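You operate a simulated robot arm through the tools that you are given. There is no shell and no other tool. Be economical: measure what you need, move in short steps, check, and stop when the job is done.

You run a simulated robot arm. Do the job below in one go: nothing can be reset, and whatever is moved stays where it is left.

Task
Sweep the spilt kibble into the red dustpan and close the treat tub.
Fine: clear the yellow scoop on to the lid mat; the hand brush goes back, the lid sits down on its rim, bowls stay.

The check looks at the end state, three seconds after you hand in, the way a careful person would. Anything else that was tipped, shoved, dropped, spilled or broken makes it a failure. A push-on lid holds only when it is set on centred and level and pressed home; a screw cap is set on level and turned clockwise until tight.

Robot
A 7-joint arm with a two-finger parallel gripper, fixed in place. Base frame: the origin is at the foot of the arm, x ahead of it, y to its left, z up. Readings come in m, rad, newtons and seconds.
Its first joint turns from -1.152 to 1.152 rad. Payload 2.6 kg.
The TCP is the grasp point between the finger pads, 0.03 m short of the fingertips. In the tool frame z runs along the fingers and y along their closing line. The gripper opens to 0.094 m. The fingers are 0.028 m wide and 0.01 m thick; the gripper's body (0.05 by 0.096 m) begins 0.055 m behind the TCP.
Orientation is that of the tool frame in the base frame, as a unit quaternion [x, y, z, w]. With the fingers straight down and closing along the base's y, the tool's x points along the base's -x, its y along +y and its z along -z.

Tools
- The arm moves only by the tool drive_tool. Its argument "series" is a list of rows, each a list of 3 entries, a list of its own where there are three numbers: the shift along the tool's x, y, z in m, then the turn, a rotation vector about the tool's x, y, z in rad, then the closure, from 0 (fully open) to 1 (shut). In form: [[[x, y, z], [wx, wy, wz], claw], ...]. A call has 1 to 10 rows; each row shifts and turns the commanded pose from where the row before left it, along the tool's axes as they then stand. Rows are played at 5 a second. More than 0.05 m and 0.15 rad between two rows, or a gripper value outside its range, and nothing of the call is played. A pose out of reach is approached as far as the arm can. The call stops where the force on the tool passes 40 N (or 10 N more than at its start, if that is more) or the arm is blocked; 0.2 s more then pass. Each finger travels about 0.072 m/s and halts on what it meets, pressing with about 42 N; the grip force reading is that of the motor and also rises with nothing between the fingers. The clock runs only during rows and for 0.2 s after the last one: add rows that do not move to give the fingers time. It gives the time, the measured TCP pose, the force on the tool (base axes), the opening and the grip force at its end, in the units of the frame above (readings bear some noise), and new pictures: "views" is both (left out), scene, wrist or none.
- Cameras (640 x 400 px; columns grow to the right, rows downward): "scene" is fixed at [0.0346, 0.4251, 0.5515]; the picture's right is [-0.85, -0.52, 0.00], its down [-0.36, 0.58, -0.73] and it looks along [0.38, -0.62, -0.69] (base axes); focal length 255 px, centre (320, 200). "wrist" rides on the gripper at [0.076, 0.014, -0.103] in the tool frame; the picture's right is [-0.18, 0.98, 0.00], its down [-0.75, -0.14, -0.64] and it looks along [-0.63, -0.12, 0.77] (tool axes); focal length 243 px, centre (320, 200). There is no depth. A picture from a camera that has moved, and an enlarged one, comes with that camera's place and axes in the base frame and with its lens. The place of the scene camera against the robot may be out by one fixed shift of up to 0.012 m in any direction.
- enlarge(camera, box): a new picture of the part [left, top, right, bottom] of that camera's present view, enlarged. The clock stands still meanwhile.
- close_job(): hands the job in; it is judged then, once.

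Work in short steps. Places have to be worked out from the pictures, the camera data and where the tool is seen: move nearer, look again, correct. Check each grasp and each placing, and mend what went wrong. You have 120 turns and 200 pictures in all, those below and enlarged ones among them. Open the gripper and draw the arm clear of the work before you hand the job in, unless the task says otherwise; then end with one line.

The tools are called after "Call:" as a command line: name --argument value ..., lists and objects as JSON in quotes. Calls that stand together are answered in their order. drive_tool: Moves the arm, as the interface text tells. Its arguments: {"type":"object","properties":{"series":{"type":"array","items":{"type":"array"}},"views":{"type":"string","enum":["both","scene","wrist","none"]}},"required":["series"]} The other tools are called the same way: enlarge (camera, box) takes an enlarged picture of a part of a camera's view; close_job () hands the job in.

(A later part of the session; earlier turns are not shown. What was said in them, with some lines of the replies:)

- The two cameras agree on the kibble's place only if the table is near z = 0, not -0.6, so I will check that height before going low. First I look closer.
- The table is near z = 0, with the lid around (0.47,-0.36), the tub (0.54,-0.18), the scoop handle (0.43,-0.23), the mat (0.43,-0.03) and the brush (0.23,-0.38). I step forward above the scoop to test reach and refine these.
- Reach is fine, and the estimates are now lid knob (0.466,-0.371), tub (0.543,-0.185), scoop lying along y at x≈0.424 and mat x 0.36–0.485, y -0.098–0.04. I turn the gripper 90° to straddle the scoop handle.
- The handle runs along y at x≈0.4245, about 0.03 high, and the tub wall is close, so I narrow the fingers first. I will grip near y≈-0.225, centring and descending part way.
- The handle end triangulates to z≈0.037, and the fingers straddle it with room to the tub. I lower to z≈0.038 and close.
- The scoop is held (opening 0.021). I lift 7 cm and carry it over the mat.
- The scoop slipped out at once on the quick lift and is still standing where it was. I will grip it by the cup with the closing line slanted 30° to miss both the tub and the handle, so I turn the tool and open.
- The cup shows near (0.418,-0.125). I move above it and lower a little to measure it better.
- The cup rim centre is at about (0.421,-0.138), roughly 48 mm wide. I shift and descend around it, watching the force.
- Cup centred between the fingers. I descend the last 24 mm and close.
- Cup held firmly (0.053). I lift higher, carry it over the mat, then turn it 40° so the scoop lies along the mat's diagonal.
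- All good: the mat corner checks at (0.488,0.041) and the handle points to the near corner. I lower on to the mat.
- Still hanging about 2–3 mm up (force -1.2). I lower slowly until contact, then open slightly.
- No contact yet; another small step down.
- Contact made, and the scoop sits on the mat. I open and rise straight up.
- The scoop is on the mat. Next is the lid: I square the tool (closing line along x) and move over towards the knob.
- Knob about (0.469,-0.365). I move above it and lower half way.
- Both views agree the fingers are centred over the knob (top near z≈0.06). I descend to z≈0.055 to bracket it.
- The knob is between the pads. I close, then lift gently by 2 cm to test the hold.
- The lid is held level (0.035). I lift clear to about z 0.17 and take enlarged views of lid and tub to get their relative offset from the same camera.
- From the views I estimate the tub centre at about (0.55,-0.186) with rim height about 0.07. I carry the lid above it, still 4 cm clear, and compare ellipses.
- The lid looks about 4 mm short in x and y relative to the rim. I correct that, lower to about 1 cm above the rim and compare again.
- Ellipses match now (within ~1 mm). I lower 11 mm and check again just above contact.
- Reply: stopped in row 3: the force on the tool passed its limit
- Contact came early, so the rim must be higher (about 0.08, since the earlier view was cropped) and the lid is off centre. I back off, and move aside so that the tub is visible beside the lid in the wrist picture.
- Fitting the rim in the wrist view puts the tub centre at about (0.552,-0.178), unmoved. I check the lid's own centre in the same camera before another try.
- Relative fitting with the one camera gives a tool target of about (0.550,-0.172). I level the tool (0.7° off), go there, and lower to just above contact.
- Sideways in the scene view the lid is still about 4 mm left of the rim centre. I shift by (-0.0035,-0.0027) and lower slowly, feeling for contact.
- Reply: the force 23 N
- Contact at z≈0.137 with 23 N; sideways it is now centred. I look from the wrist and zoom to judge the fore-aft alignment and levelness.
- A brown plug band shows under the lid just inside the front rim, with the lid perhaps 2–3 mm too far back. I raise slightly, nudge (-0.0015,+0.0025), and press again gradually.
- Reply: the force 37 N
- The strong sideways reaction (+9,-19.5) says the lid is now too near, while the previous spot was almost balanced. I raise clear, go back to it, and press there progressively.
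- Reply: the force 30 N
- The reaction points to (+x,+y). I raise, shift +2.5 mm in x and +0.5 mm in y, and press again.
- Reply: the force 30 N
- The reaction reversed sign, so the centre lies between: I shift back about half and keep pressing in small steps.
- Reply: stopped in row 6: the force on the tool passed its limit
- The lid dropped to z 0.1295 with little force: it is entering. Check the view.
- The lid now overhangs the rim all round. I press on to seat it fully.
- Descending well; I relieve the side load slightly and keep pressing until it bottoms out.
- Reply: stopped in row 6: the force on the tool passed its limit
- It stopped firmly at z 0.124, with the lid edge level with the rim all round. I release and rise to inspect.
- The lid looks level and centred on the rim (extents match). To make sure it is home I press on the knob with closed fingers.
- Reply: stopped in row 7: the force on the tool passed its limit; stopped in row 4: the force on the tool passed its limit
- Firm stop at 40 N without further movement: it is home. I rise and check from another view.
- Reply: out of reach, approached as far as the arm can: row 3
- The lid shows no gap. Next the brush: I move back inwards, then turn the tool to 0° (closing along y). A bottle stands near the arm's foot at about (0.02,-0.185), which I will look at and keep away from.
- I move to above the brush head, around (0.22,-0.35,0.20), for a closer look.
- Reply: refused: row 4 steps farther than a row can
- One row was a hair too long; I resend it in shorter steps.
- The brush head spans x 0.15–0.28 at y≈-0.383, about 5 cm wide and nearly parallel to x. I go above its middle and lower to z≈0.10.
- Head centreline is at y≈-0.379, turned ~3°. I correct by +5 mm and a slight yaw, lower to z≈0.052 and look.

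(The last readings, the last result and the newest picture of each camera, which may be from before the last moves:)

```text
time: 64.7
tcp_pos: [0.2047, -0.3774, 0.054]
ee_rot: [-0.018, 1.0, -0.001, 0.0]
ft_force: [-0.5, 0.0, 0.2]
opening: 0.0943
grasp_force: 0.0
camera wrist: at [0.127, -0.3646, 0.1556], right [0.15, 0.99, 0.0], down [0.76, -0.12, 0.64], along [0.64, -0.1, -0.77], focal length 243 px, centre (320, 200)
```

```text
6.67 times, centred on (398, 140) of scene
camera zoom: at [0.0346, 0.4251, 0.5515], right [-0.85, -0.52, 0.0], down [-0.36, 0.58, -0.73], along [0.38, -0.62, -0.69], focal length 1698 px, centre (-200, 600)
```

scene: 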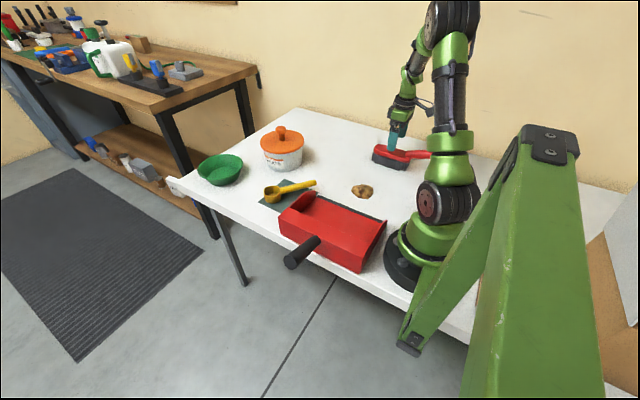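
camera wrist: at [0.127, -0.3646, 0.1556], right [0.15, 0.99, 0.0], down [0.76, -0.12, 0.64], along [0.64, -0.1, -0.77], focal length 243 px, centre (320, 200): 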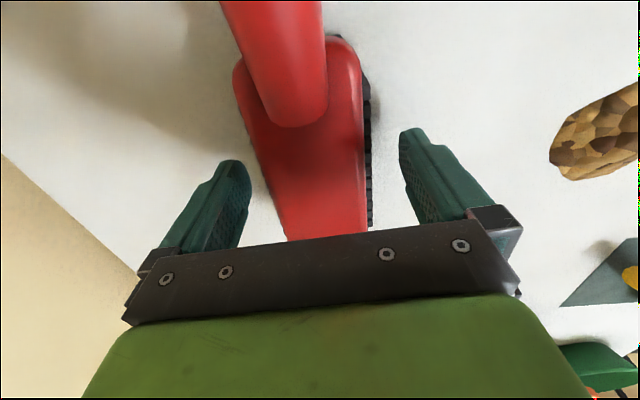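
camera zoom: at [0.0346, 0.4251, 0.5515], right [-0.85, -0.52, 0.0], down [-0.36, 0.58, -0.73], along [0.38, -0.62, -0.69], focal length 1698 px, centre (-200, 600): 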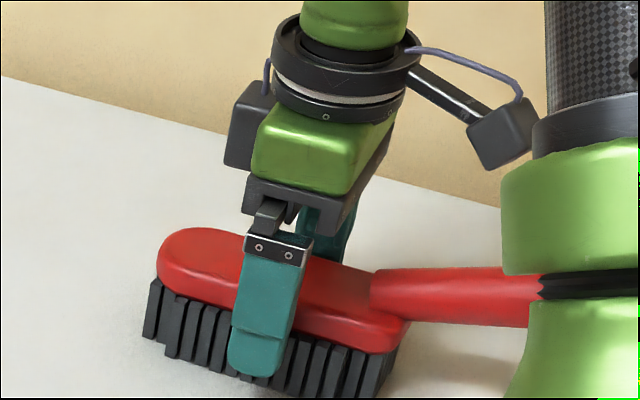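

The pads straddle the head well. I close and lift gently; because the handle would sweep into the bottle and the arm's foot, I will later turn the brush so the handle trails (pushing with its front end).

Call:
drive_tool --series '[[[0, 0, 0], [0, 0, 0], 0.3], [[0, 0, 0], [0, 0, 0], 0.6], [[0, 0, 0], [0, 0, 0], 1], [[0, 0, 0], [0, 0, 0], 1], [[0, 0, 0], [0, 0, 0], 1]]' --views "none"

Call:
drive_tool --series '[[[0, 0, -0.005], [0, 0, 0], 1], [[0, 0, -0.005], [0, 0, 0], 1], [[0, 0, -0.01], [0, 0, 0], 1], [[0, 0, 0], [0, 0, 0], 1]]' --views "wrist"

Call:
enlarge --camera "scene" --box '[350, 110, 446, 170]'

```text
time: 65.9
tcp_pos: [0.2038, -0.3789, 0.0539]
ee_rot: [-0.016, 1.0, -0.001, 0.001]
ft_force: [-0.4, -0.2, 1.3]
opening: 0.048
grasp_force: 42.3
```

```text
time: 66.9
tcp_pos: [0.205, -0.3779, 0.0742]
ee_rot: [-0.017, 1.0, -0.001, 0.001]
ft_force: [0.5, 0.1, -1.2]
opening: 0.0478
grasp_force: 42.2
camera wrist: at [0.127, -0.3652, 0.1763], right [0.15, 0.99, 0.0], down [0.76, -0.11, 0.64], along [0.64, -0.1, -0.77], focal length 243 px, centre (320, 200)
```

wrist: 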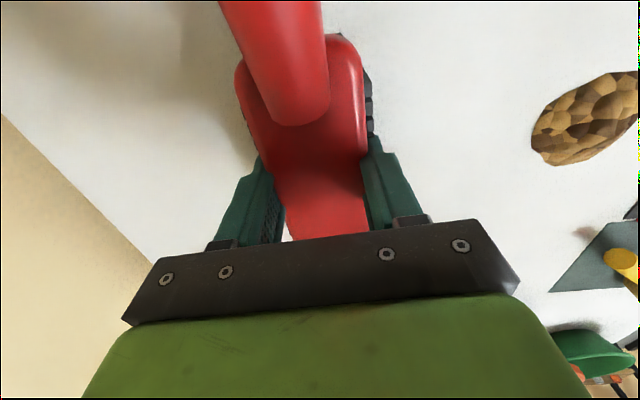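

```text
6.67 times, centred on (398, 140) of scene
camera zoom: at [0.0346, 0.4251, 0.5515], right [-0.85, -0.52, 0.0], down [-0.36, 0.58, -0.73], along [0.38, -0.62, -0.69], focal length 1698 px, centre (-200, 600)
```

zoom: 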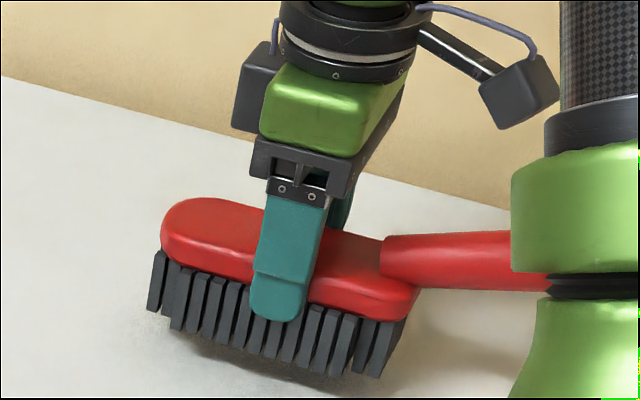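

Brush held (0.048); table contact corresponds to tool z 0.054. I lift, move +y so the handle stays over the table, then begin turning.

Call:
drive_tool --series '[[[0, 0, -0.02], [0, 0, 0], 1], [[0, 0, -0.025], [0, 0, 0], 1], [[-0.005, 0.03, 0], [0, 0, 0], 1], [[-0.005, 0.03, 0], [0, 0, 0], 1], [[-0.01, 0.025, 0], [0, 0, 0], 1], [[0, 0, 0], [0, 0, -0.14], 1], [[0, 0, 0], [0, 0, -0.14], 1], [[0, 0, 0], [0, 0, -0.14], 1], [[0, 0, 0], [0, 0, -0.14], 1], [[0, 0, 0], [0, 0, 0], 1]]'

```text
time: 69.1
tcp_pos: [0.2227, -0.2929, 0.118]
ee_rot: [-0.294, 0.956, 0.0, 0.0]
ft_force: [0.8, 1.0, -2.1]
opening: 0.0476
grasp_force: 41.7
camera wrist: at [0.1499, -0.3216, 0.2205], right [-0.4, 0.92, 0.0], down [0.7, 0.31, 0.64], along [0.59, 0.26, -0.77], focal length 243 px, centre (320, 200)
```

scene: 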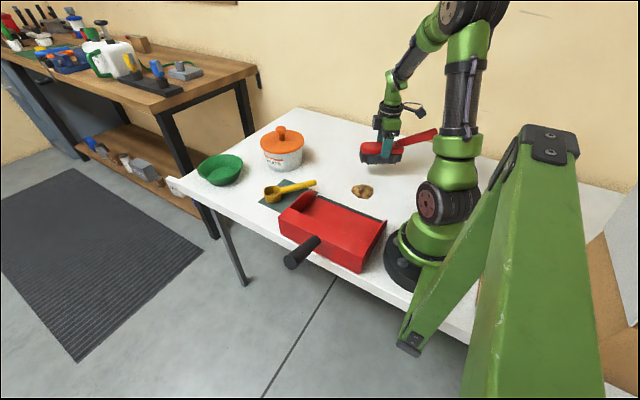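
wrist: 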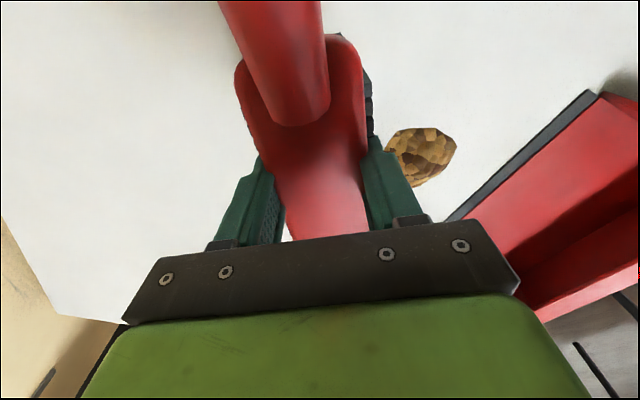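

Clear so far; finish the turn.

Call:
drive_tool --series '[[[0, 0, 0], [0, 0, -0.139], 1], [[0, 0, 0], [0, 0, -0.139], 1], [[0, 0, 0], [0, 0, -0.139], 1], [[0, 0, 0], [0, 0, -0.139], 1], [[0, 0, 0], [0, 0, -0.139], 1], [[0, 0, 0], [0, 0, -0.139], 1], [[0, 0, 0], [0, 0, -0.139], 1], [[0, 0, 0], [0, 0, 0], 1]]'

Call:
enlarge --camera "scene" --box '[310, 110, 438, 190]'

```text
time: 70.9
tcp_pos: [0.2215, -0.2914, 0.1186]
ee_rot: [-0.706, 0.708, -0.002, 0.0]
ft_force: [-0.7, 0.4, -1.5]
opening: 0.0481
grasp_force: 41.5
camera wrist: at [0.2066, -0.3668, 0.2216], right [-0.98, 0.19, 0.0], down [0.14, 0.75, 0.64], along [0.12, 0.63, -0.77], focal length 243 px, centre (320, 200)
```

scene: 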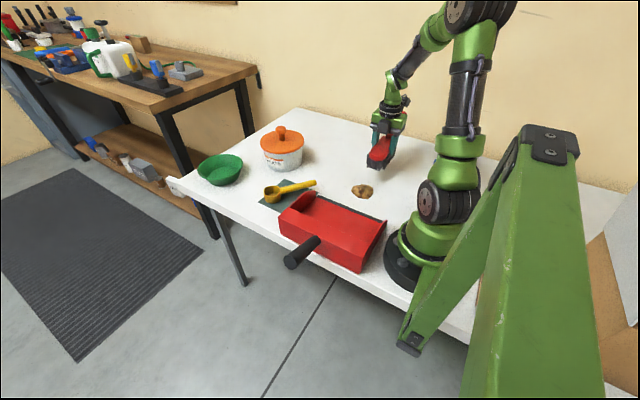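
wrist: 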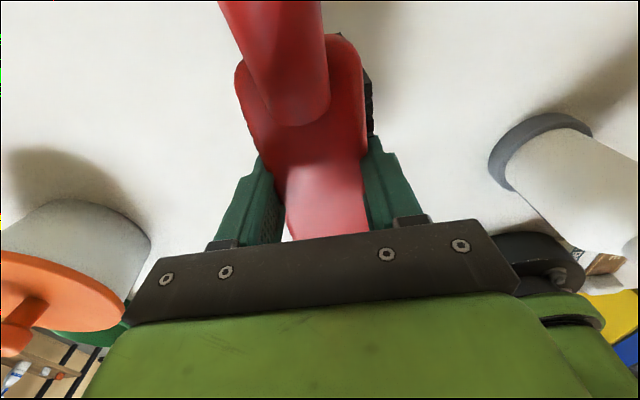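

```text
5.00 times, centred on (374, 150) of scene
camera zoom: at [0.0346, 0.4251, 0.5515], right [-0.85, -0.52, 0.0], down [-0.36, 0.58, -0.73], along [0.38, -0.62, -0.69], focal length 1273 px, centre (50, 450)
```

zoom: 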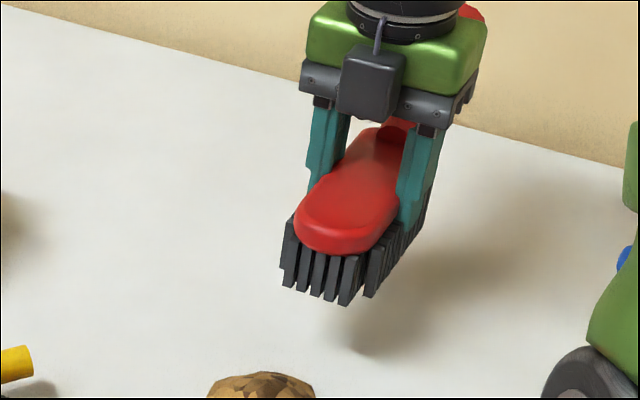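

The bottle is at about (0.01,-0.21), well clear. I back up 2 cm, align to the kibble's x≈0.233 and lower the bristles to ~2 mm above the table.

Call:
drive_tool --series '[[[0.02, -0.0115, 0], [0, 0, 0], 1], [[0, 0, 0.02], [0, 0, 0], 1], [[0, 0, 0.02], [0, 0, 0], 1], [[0, 0, 0.015], [0, 0, 0], 1], [[0, 0, 0.007], [0, 0, 0], 1], [[0, 0, 0], [0, 0, 0], 1]]'

Call:
enlarge --camera "scene" --box '[310, 130, 438, 210]'

```text
time: 72.3
tcp_pos: [0.2333, -0.3125, 0.0577]
ee_rot: [-0.705, 0.709, -0.001, 0.0]
ft_force: [0.3, -0.1, -1.8]
opening: 0.0476
grasp_force: 41.9
camera wrist: at [0.217, -0.3873, 0.1604], right [-0.98, 0.19, 0.0], down [0.14, 0.75, 0.64], along [0.12, 0.63, -0.77], focal length 243 px, centre (320, 200)
```

scene: 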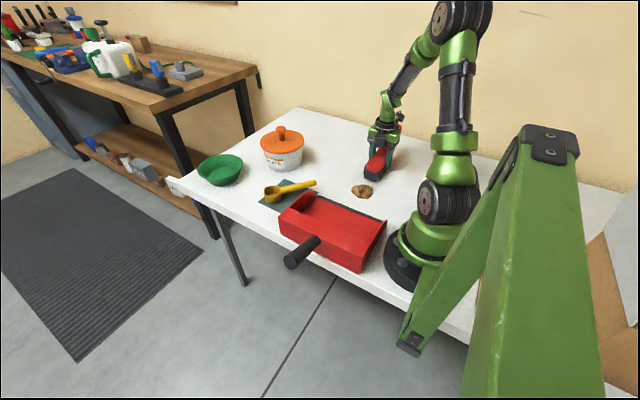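
wrist: 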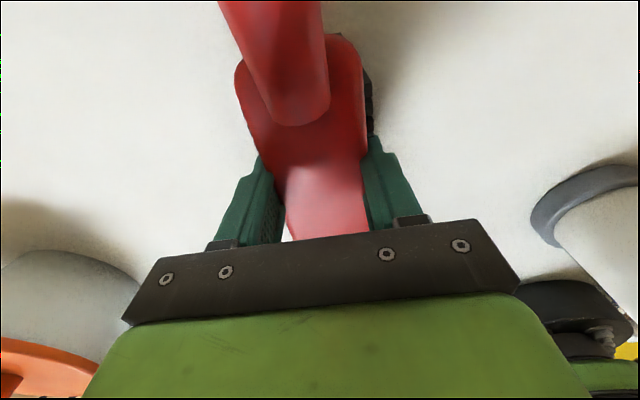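

```text
5.00 times, centred on (374, 170) of scene
camera zoom: at [0.0346, 0.4251, 0.5515], right [-0.85, -0.52, 0.0], down [-0.36, 0.58, -0.73], along [0.38, -0.62, -0.69], focal length 1273 px, centre (50, 350)
```

zoom: 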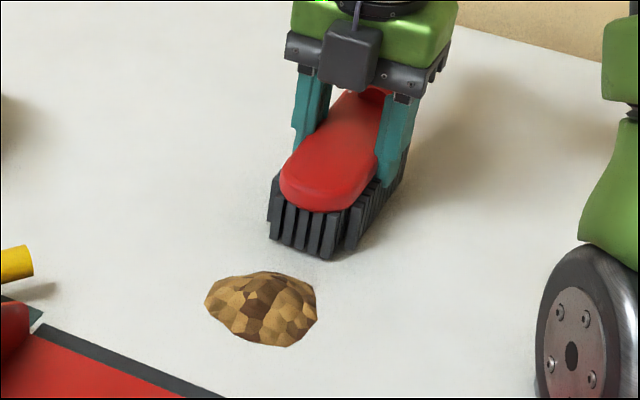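

The brush points 5 mm to one side of the kibble centre; I correct, lower 1.5 mm, and push forward 5 cm slowly.

Call:
drive_tool --series '[[[0, 0.0047, 0.0015], [0, 0, 0], 1], [[-0.015, 0, 0], [0, 0, 0], 1], [[-0.015, 0, 0], [0, 0, 0], 1], [[-0.01, 0, 0], [0, 0, 0], 1], [[-0.01, 0, 0], [0, 0, 0], 1], [[0, 0, 0], [0, 0, 0], 1]]' --views "none"

Call:
enlarge --camera "scene" --box '[290, 140, 418, 220]'

```text
time: 73.7
tcp_pos: [0.2301, -0.2621, 0.0562]
ee_rot: [-0.706, 0.709, -0.001, 0.0]
ft_force: [-0.1, -0.4, -1.0]
opening: 0.0478
grasp_force: 41.7
```

```text
5.00 times, centred on (354, 180) of scene
camera zoom: at [0.0346, 0.4251, 0.5515], right [-0.85, -0.52, 0.0], down [-0.36, 0.58, -0.73], along [0.38, -0.62, -0.69], focal length 1273 px, centre (150, 300)
```

zoom: 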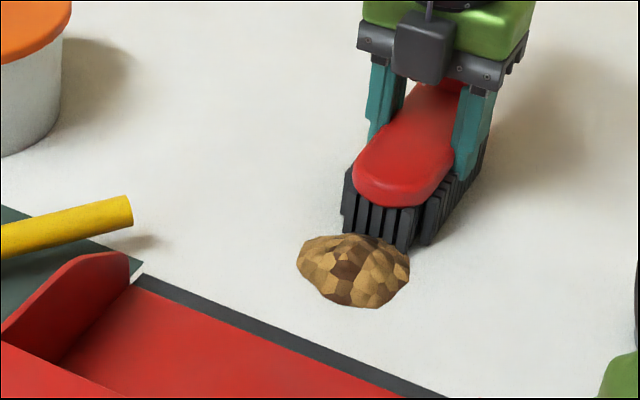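

The brush has met the kibble squarely and it moves. I keep pushing 3 cm.

Call:
drive_tool --series '[[[-0.01, 0, 0], [0, 0, 0], 1], [[-0.01, 0, 0], [0, 0, 0], 1], [[-0.01, 0, 0], [0, 0, 0], 1], [[0, 0, 0], [0, 0, 0], 1]]' --views "none"

Call:
enlarge --camera "scene" --box '[290, 140, 418, 220]'

```text
time: 74.7
tcp_pos: [0.2292, -0.2335, 0.0571]
ee_rot: [-0.706, 0.708, -0.001, 0.0]
ft_force: [0.3, 0.9, -1.8]
opening: 0.0477
grasp_force: 42.2
```

```text
5.00 times, centred on (354, 180) of scene
camera zoom: at [0.0346, 0.4251, 0.5515], right [-0.85, -0.52, 0.0], down [-0.36, 0.58, -0.73], along [0.38, -0.62, -0.69], focal length 1273 px, centre (150, 300)
```

zoom: 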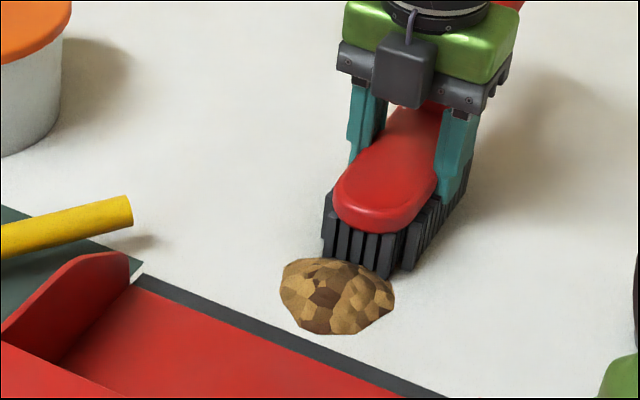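

Tracking straight. I push another 3 cm to bring it on to the lip and watch the pan.

Call:
drive_tool --series '[[[-0.01, 0, 0], [0, 0, 0], 1], [[-0.01, 0, 0], [0, 0, 0], 1], [[-0.01, 0, 0], [0, 0, 0], 1], [[0, 0, 0], [0, 0, 0], 1]]' --views "none"

Call:
enlarge --camera "scene" --box '[280, 150, 408, 230]'

```text
time: 75.7
tcp_pos: [0.2295, -0.201, 0.0557]
ee_rot: [-0.706, 0.708, -0.002, 0.0]
ft_force: [0.6, -0.4, -1.3]
opening: 0.0478
grasp_force: 41.6
```

```text
5.00 times, centred on (344, 190) of scene
camera zoom: at [0.0346, 0.4251, 0.5515], right [-0.85, -0.52, 0.0], down [-0.36, 0.58, -0.73], along [0.38, -0.62, -0.69], focal length 1273 px, centre (200, 250)
```

zoom: 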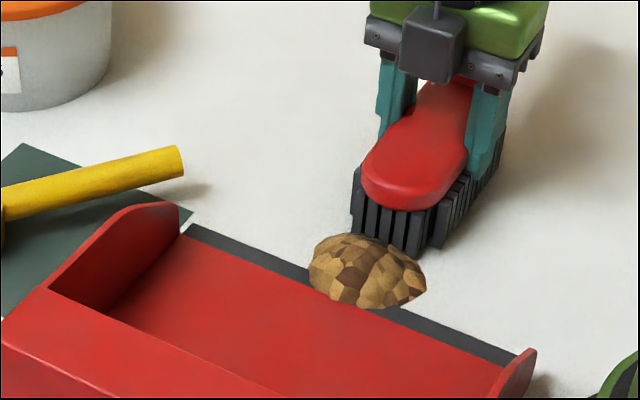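

The kibble is going over the lip with no resistance. I continue 3 cm while raising the brush 4 mm so that it does not catch the lip.

Call:
drive_tool --series '[[[-0.01, 0, -0.002], [0, 0, 0], 1], [[-0.01, 0, -0.002], [0, 0, 0], 1], [[-0.01, 0, -0.001], [0, 0, 0], 1], [[0, 0, 0], [0, 0, 0], 1]]' --views "none"

Call:
enlarge --camera "scene" --box '[280, 150, 408, 230]'

```text
time: 76.7
tcp_pos: [0.2287, -0.1714, 0.0606]
ee_rot: [-0.705, 0.709, -0.001, 0.0]
ft_force: [0.4, 0.3, -1.7]
opening: 0.0479
grasp_force: 41.9
```

```text
5.00 times, centred on (344, 190) of scene
camera zoom: at [0.0346, 0.4251, 0.5515], right [-0.85, -0.52, 0.0], down [-0.36, 0.58, -0.73], along [0.38, -0.62, -0.69], focal length 1273 px, centre (200, 250)
```

zoom: 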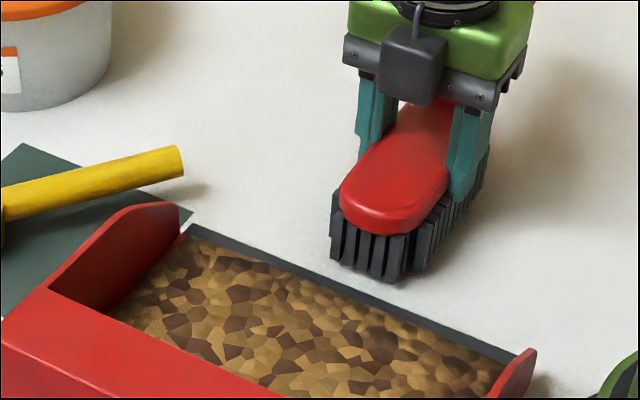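

The kibble is now registered lying inside the dustpan. I draw the brush back, lift it, and retrace to where it was taken from.

Call:
drive_tool --series '[[[0.03, 0, -0.005], [0, 0, 0], 1], [[0.03, 0.002, -0.025], [0, 0, 0], 1], [[0.03, 0.002, -0.028], [0, 0, 0], 1], [[0.03, 0.0023, 0], [0, 0, 0], 1], [[0, 0, 0], [0, 0, 0.139], 1], [[0, 0, 0], [0, 0, 0.139], 1], [[0, 0, 0], [0, 0, 0.139], 1], [[0, 0, 0], [0, 0, 0.139], 1], [[0, 0, 0], [0, 0, 0.139], 1], [[0, 0, 0], [0, 0, 0], 1]]' --views "scene"

Call:
drive_tool --series '[[[0, 0, 0], [0, 0, 0.139], 1], [[0, 0, 0], [0, 0, 0.139], 1], [[0, 0, 0], [0, 0, 0.14], 1], [[0, 0, 0], [0, 0, 0.14], 1], [[0, 0, 0], [0, 0, 0.14], 1], [[0, 0, 0], [0, 0, 0.14], 1], [[0, 0, 0], [0, 0, 0], 1]]' --views "none"

```text
time: 78.9
tcp_pos: [0.2236, -0.2923, 0.12]
ee_rot: [-0.422, 0.907, -0.001, 0.001]
ft_force: [-0.1, -0.5, -1.0]
opening: 0.0477
grasp_force: 42.0
```

scene: 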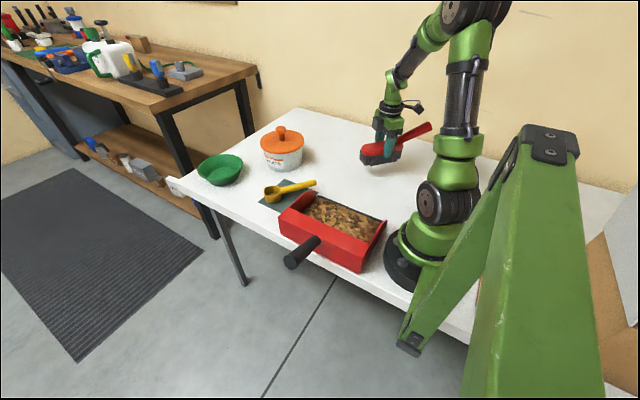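

```text
time: 80.5
tcp_pos: [0.2228, -0.2915, 0.1196]
ee_rot: [-0.016, 1.0, 0.0, 0.0]
ft_force: [-0.1, 0.6, -1.3]
opening: 0.0477
grasp_force: 41.9
```

Orientation matches the original. I return over the pick-up spot and lower to just above the table.

Call:
drive_tool --series '[[[0.01, -0.026, 0], [0, 0, 0], 1], [[0.005, -0.03, 0], [0, 0, 0], 1], [[0.005, -0.0305, 0], [0, 0, 0], 1], [[0, 0, 0.025], [0, 0, 0], 1], [[0, 0, 0.02], [0, 0, 0], 1], [[0, 0, 0.012], [0, 0, 0], 1], [[0, 0, 0.004], [0, 0, 0], 1], [[0, 0, 0.002], [0, 0, 0], 1], [[0, 0, 0], [0, 0, 0], 1]]' --views "scene"

```text
time: 82.5
tcp_pos: [0.2053, -0.3801, 0.056]
ee_rot: [-0.017, 1.0, -0.001, 0.001]
ft_force: [0.2, 0.5, -1.6]
opening: 0.0478
grasp_force: 42.2
```

scene: 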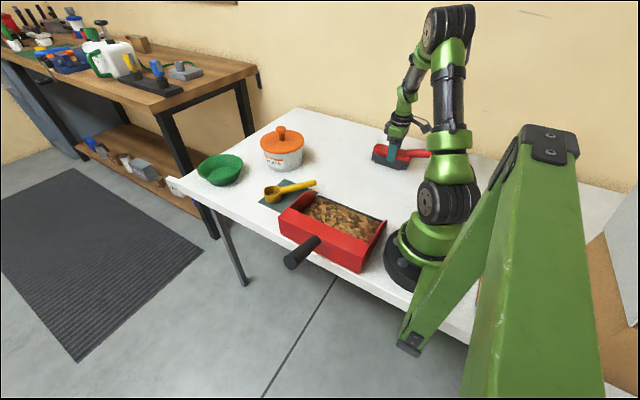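

Not yet touching (-1.6 N); I step down by millimetres until contact.

Call:
drive_tool --series '[[[0, 0, 0.001], [0, 0, 0], 1], [[0, 0, 0.0005], [0, 0, 0], 1], [[0, 0, 0], [0, 0, 0], 1]]' --views "none"

Call:
drive_tool --series '[[[0, 0, 0.0007], [0, 0, 0], 1], [[0, 0, 0], [0, 0, 0], 1]]' --views "none"

```text
time: 83.3
tcp_pos: [0.2046, -0.3804, 0.0556]
ee_rot: [-0.017, 1.0, 0.0, 0.002]
ft_force: [0.6, 0.5, -1.7]
opening: 0.048
grasp_force: 42.1
```

```text
time: 83.9
tcp_pos: [0.2053, -0.3801, 0.0552]
ee_rot: [-0.017, 1.0, -0.001, 0.001]
ft_force: [0.2, -0.3, -1.3]
opening: 0.0479
grasp_force: 42.4
```

Call:
drive_tool --series '[[[0, 0, 0.0007], [0, 0, 0], 1], [[0, 0, 0.0007], [0, 0, 0], 1], [[0, 0, 0], [0, 0, 0], 1]]' --views "none"

Call:
enlarge --camera "scene" --box '[350, 120, 446, 180]'

```text
time: 84.7
tcp_pos: [0.2059, -0.38, 0.0552]
ee_rot: [-0.016, 1.0, -0.003, 0.002]
ft_force: [-4.0, 7.9, 25.1]
opening: 0.0474
grasp_force: 41.9
```

```text
6.67 times, centred on (398, 150) of scene
camera zoom: at [0.0345, 0.4252, 0.5514], right [-0.85, -0.52, 0.0], down [-0.36, 0.58, -0.73], along [0.38, -0.62, -0.68], focal length 1698 px, centre (-200, 533)
```

zoom: 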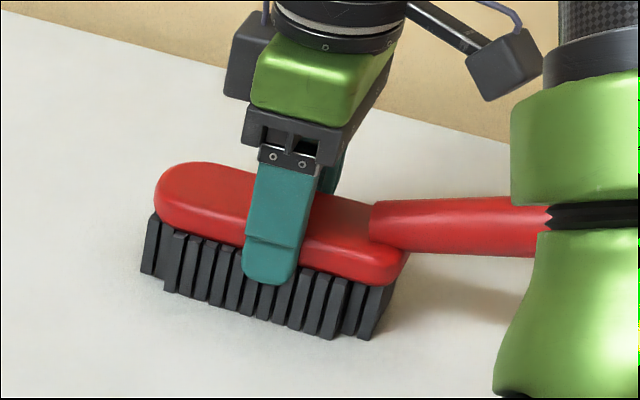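

Contact (25 N): the bristles are on the table. I back off half a millimetre, release, and rise straight up.

Call:
drive_tool --series '[[[0, 0, -0.0007], [0, 0, 0], 1], [[0, 0, 0], [0, 0, 0], 0.4], [[0, 0, 0], [0, 0, 0], 0.1], [[0, 0, 0], [0, 0, 0], 0], [[0, 0, -0.02], [0, 0, 0], 0], [[0, 0, -0.04], [0, 0, 0], 0], [[0, 0, -0.045], [0, 0, 0], 0], [[0, 0, -0.045], [0, 0, 0], 0], [[0, 0, 0], [0, 0, 0], 0]]'

Call:
enlarge --camera "scene" --box '[300, 120, 460, 220]'

```text
time: 86.7
tcp_pos: [0.207, -0.3793, 0.2022]
ee_rot: [-0.017, 1.0, -0.001, 0.002]
ft_force: [-0.4, 1.0, -0.3]
opening: 0.0942
grasp_force: 0.0
camera wrist: at [0.1296, -0.3659, 0.3054], right [0.15, 0.99, 0.0], down [0.76, -0.11, 0.64], along [0.64, -0.1, -0.77], focal length 243 px, centre (320, 200)
```

scene: 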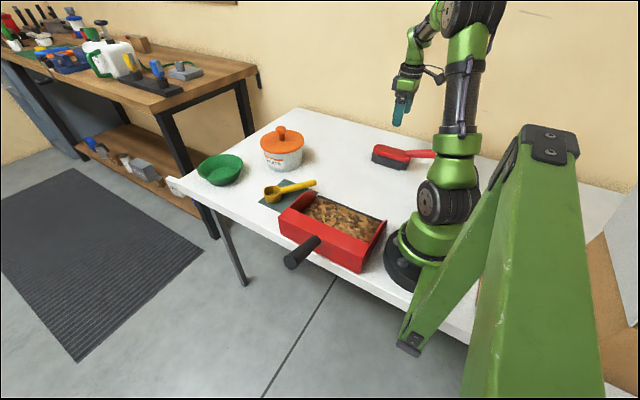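
wrist: 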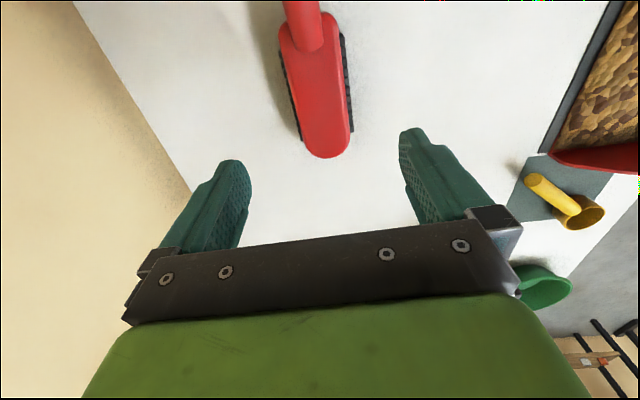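

```text
4.00 times, centred on (380, 170) of scene
camera zoom: at [0.0346, 0.4251, 0.5515], right [-0.85, -0.52, 0.0], down [-0.36, 0.58, -0.73], along [0.38, -0.62, -0.69], focal length 1019 px, centre (80, 320)
```

zoom: 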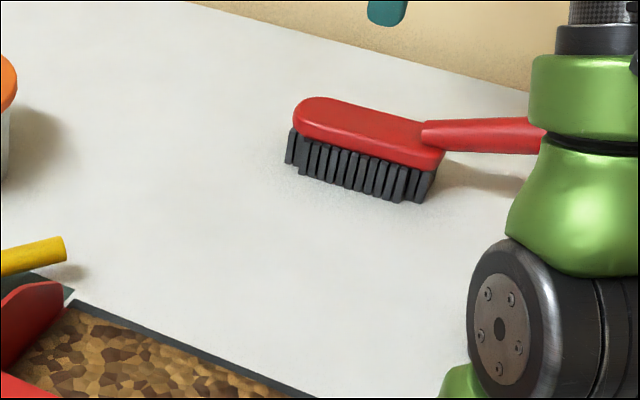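

The brush is back to its original place within a pixel. Final check of the tub, scoop and pan in close-up.

Call:
enlarge --camera "scene" --box '[240, 115, 320, 165]'

Call:
enlarge --camera "scene" --box '[180, 120, 404, 260]'

```text
8.00 times, centred on (280, 140) of scene
camera zoom: at [0.0346, 0.4251, 0.5515], right [-0.85, -0.52, 0.0], down [-0.36, 0.58, -0.73], along [0.38, -0.62, -0.69], focal length 2037 px, centre (640, 680)
```

zoom: 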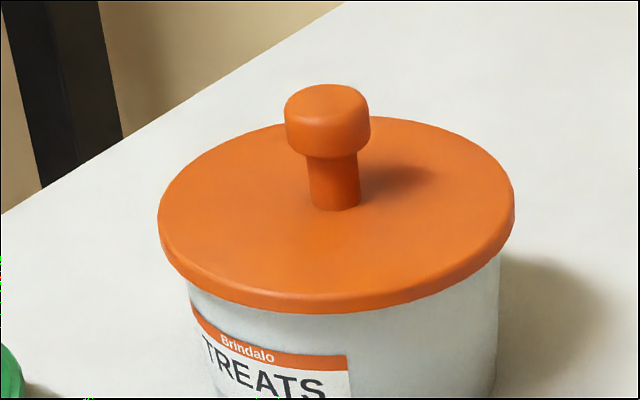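

```text
2.86 times, centred on (292, 190) of scene
camera zoom: at [0.0346, 0.4251, 0.5515], right [-0.85, -0.52, 0.0], down [-0.36, 0.58, -0.73], along [0.38, -0.62, -0.69], focal length 728 px, centre (400, 229)
```

zoom: 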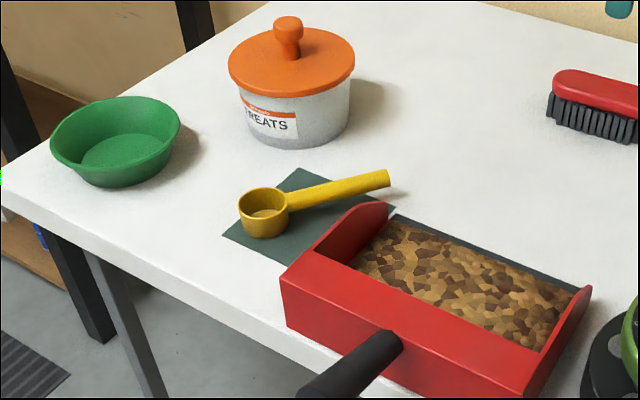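

All is in order: lid level on the rim, scoop on the mat, kibble in the pan, bowl untouched. I raise the arm a little further clear and hand in.

Call:
drive_tool --series '[[[0, 0.02, -0.03], [0, 0, 0], 0], [[0, 0.03, -0.03], [0, 0, 0], 0], [[0, 0.02, -0.03], [0, 0, 0], 0], [[0, 0, 0], [0, 0, 0], 0]]' --views "scene"

```text
time: 87.7
tcp_pos: [0.2035, -0.309, 0.2952]
ee_rot: [-0.018, 1.0, -0.001, 0.001]
ft_force: [-0.3, 0.1, -0.4]
opening: 0.0941
grasp_force: 0.1
```

scene: 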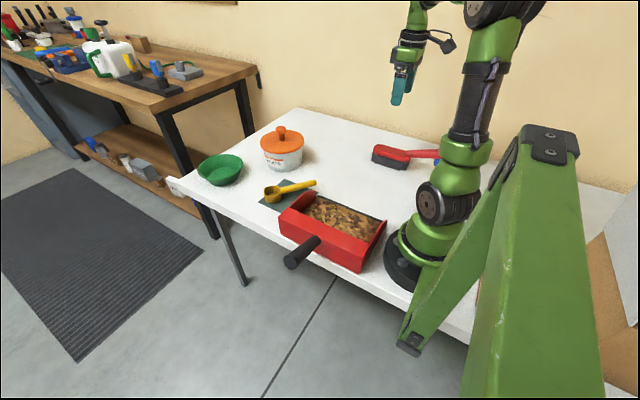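

The arm is clear and the gripper open; I hand the job in.

Call:
close_job

```text
The job is handed in.
```

The kibble is in the red dustpan, the lid is pressed onto the treat tub, the scoop is on the mat (its handle tip may overhang the edge by a few millimetres), the brush is back in its place, and the bowl was not touched.
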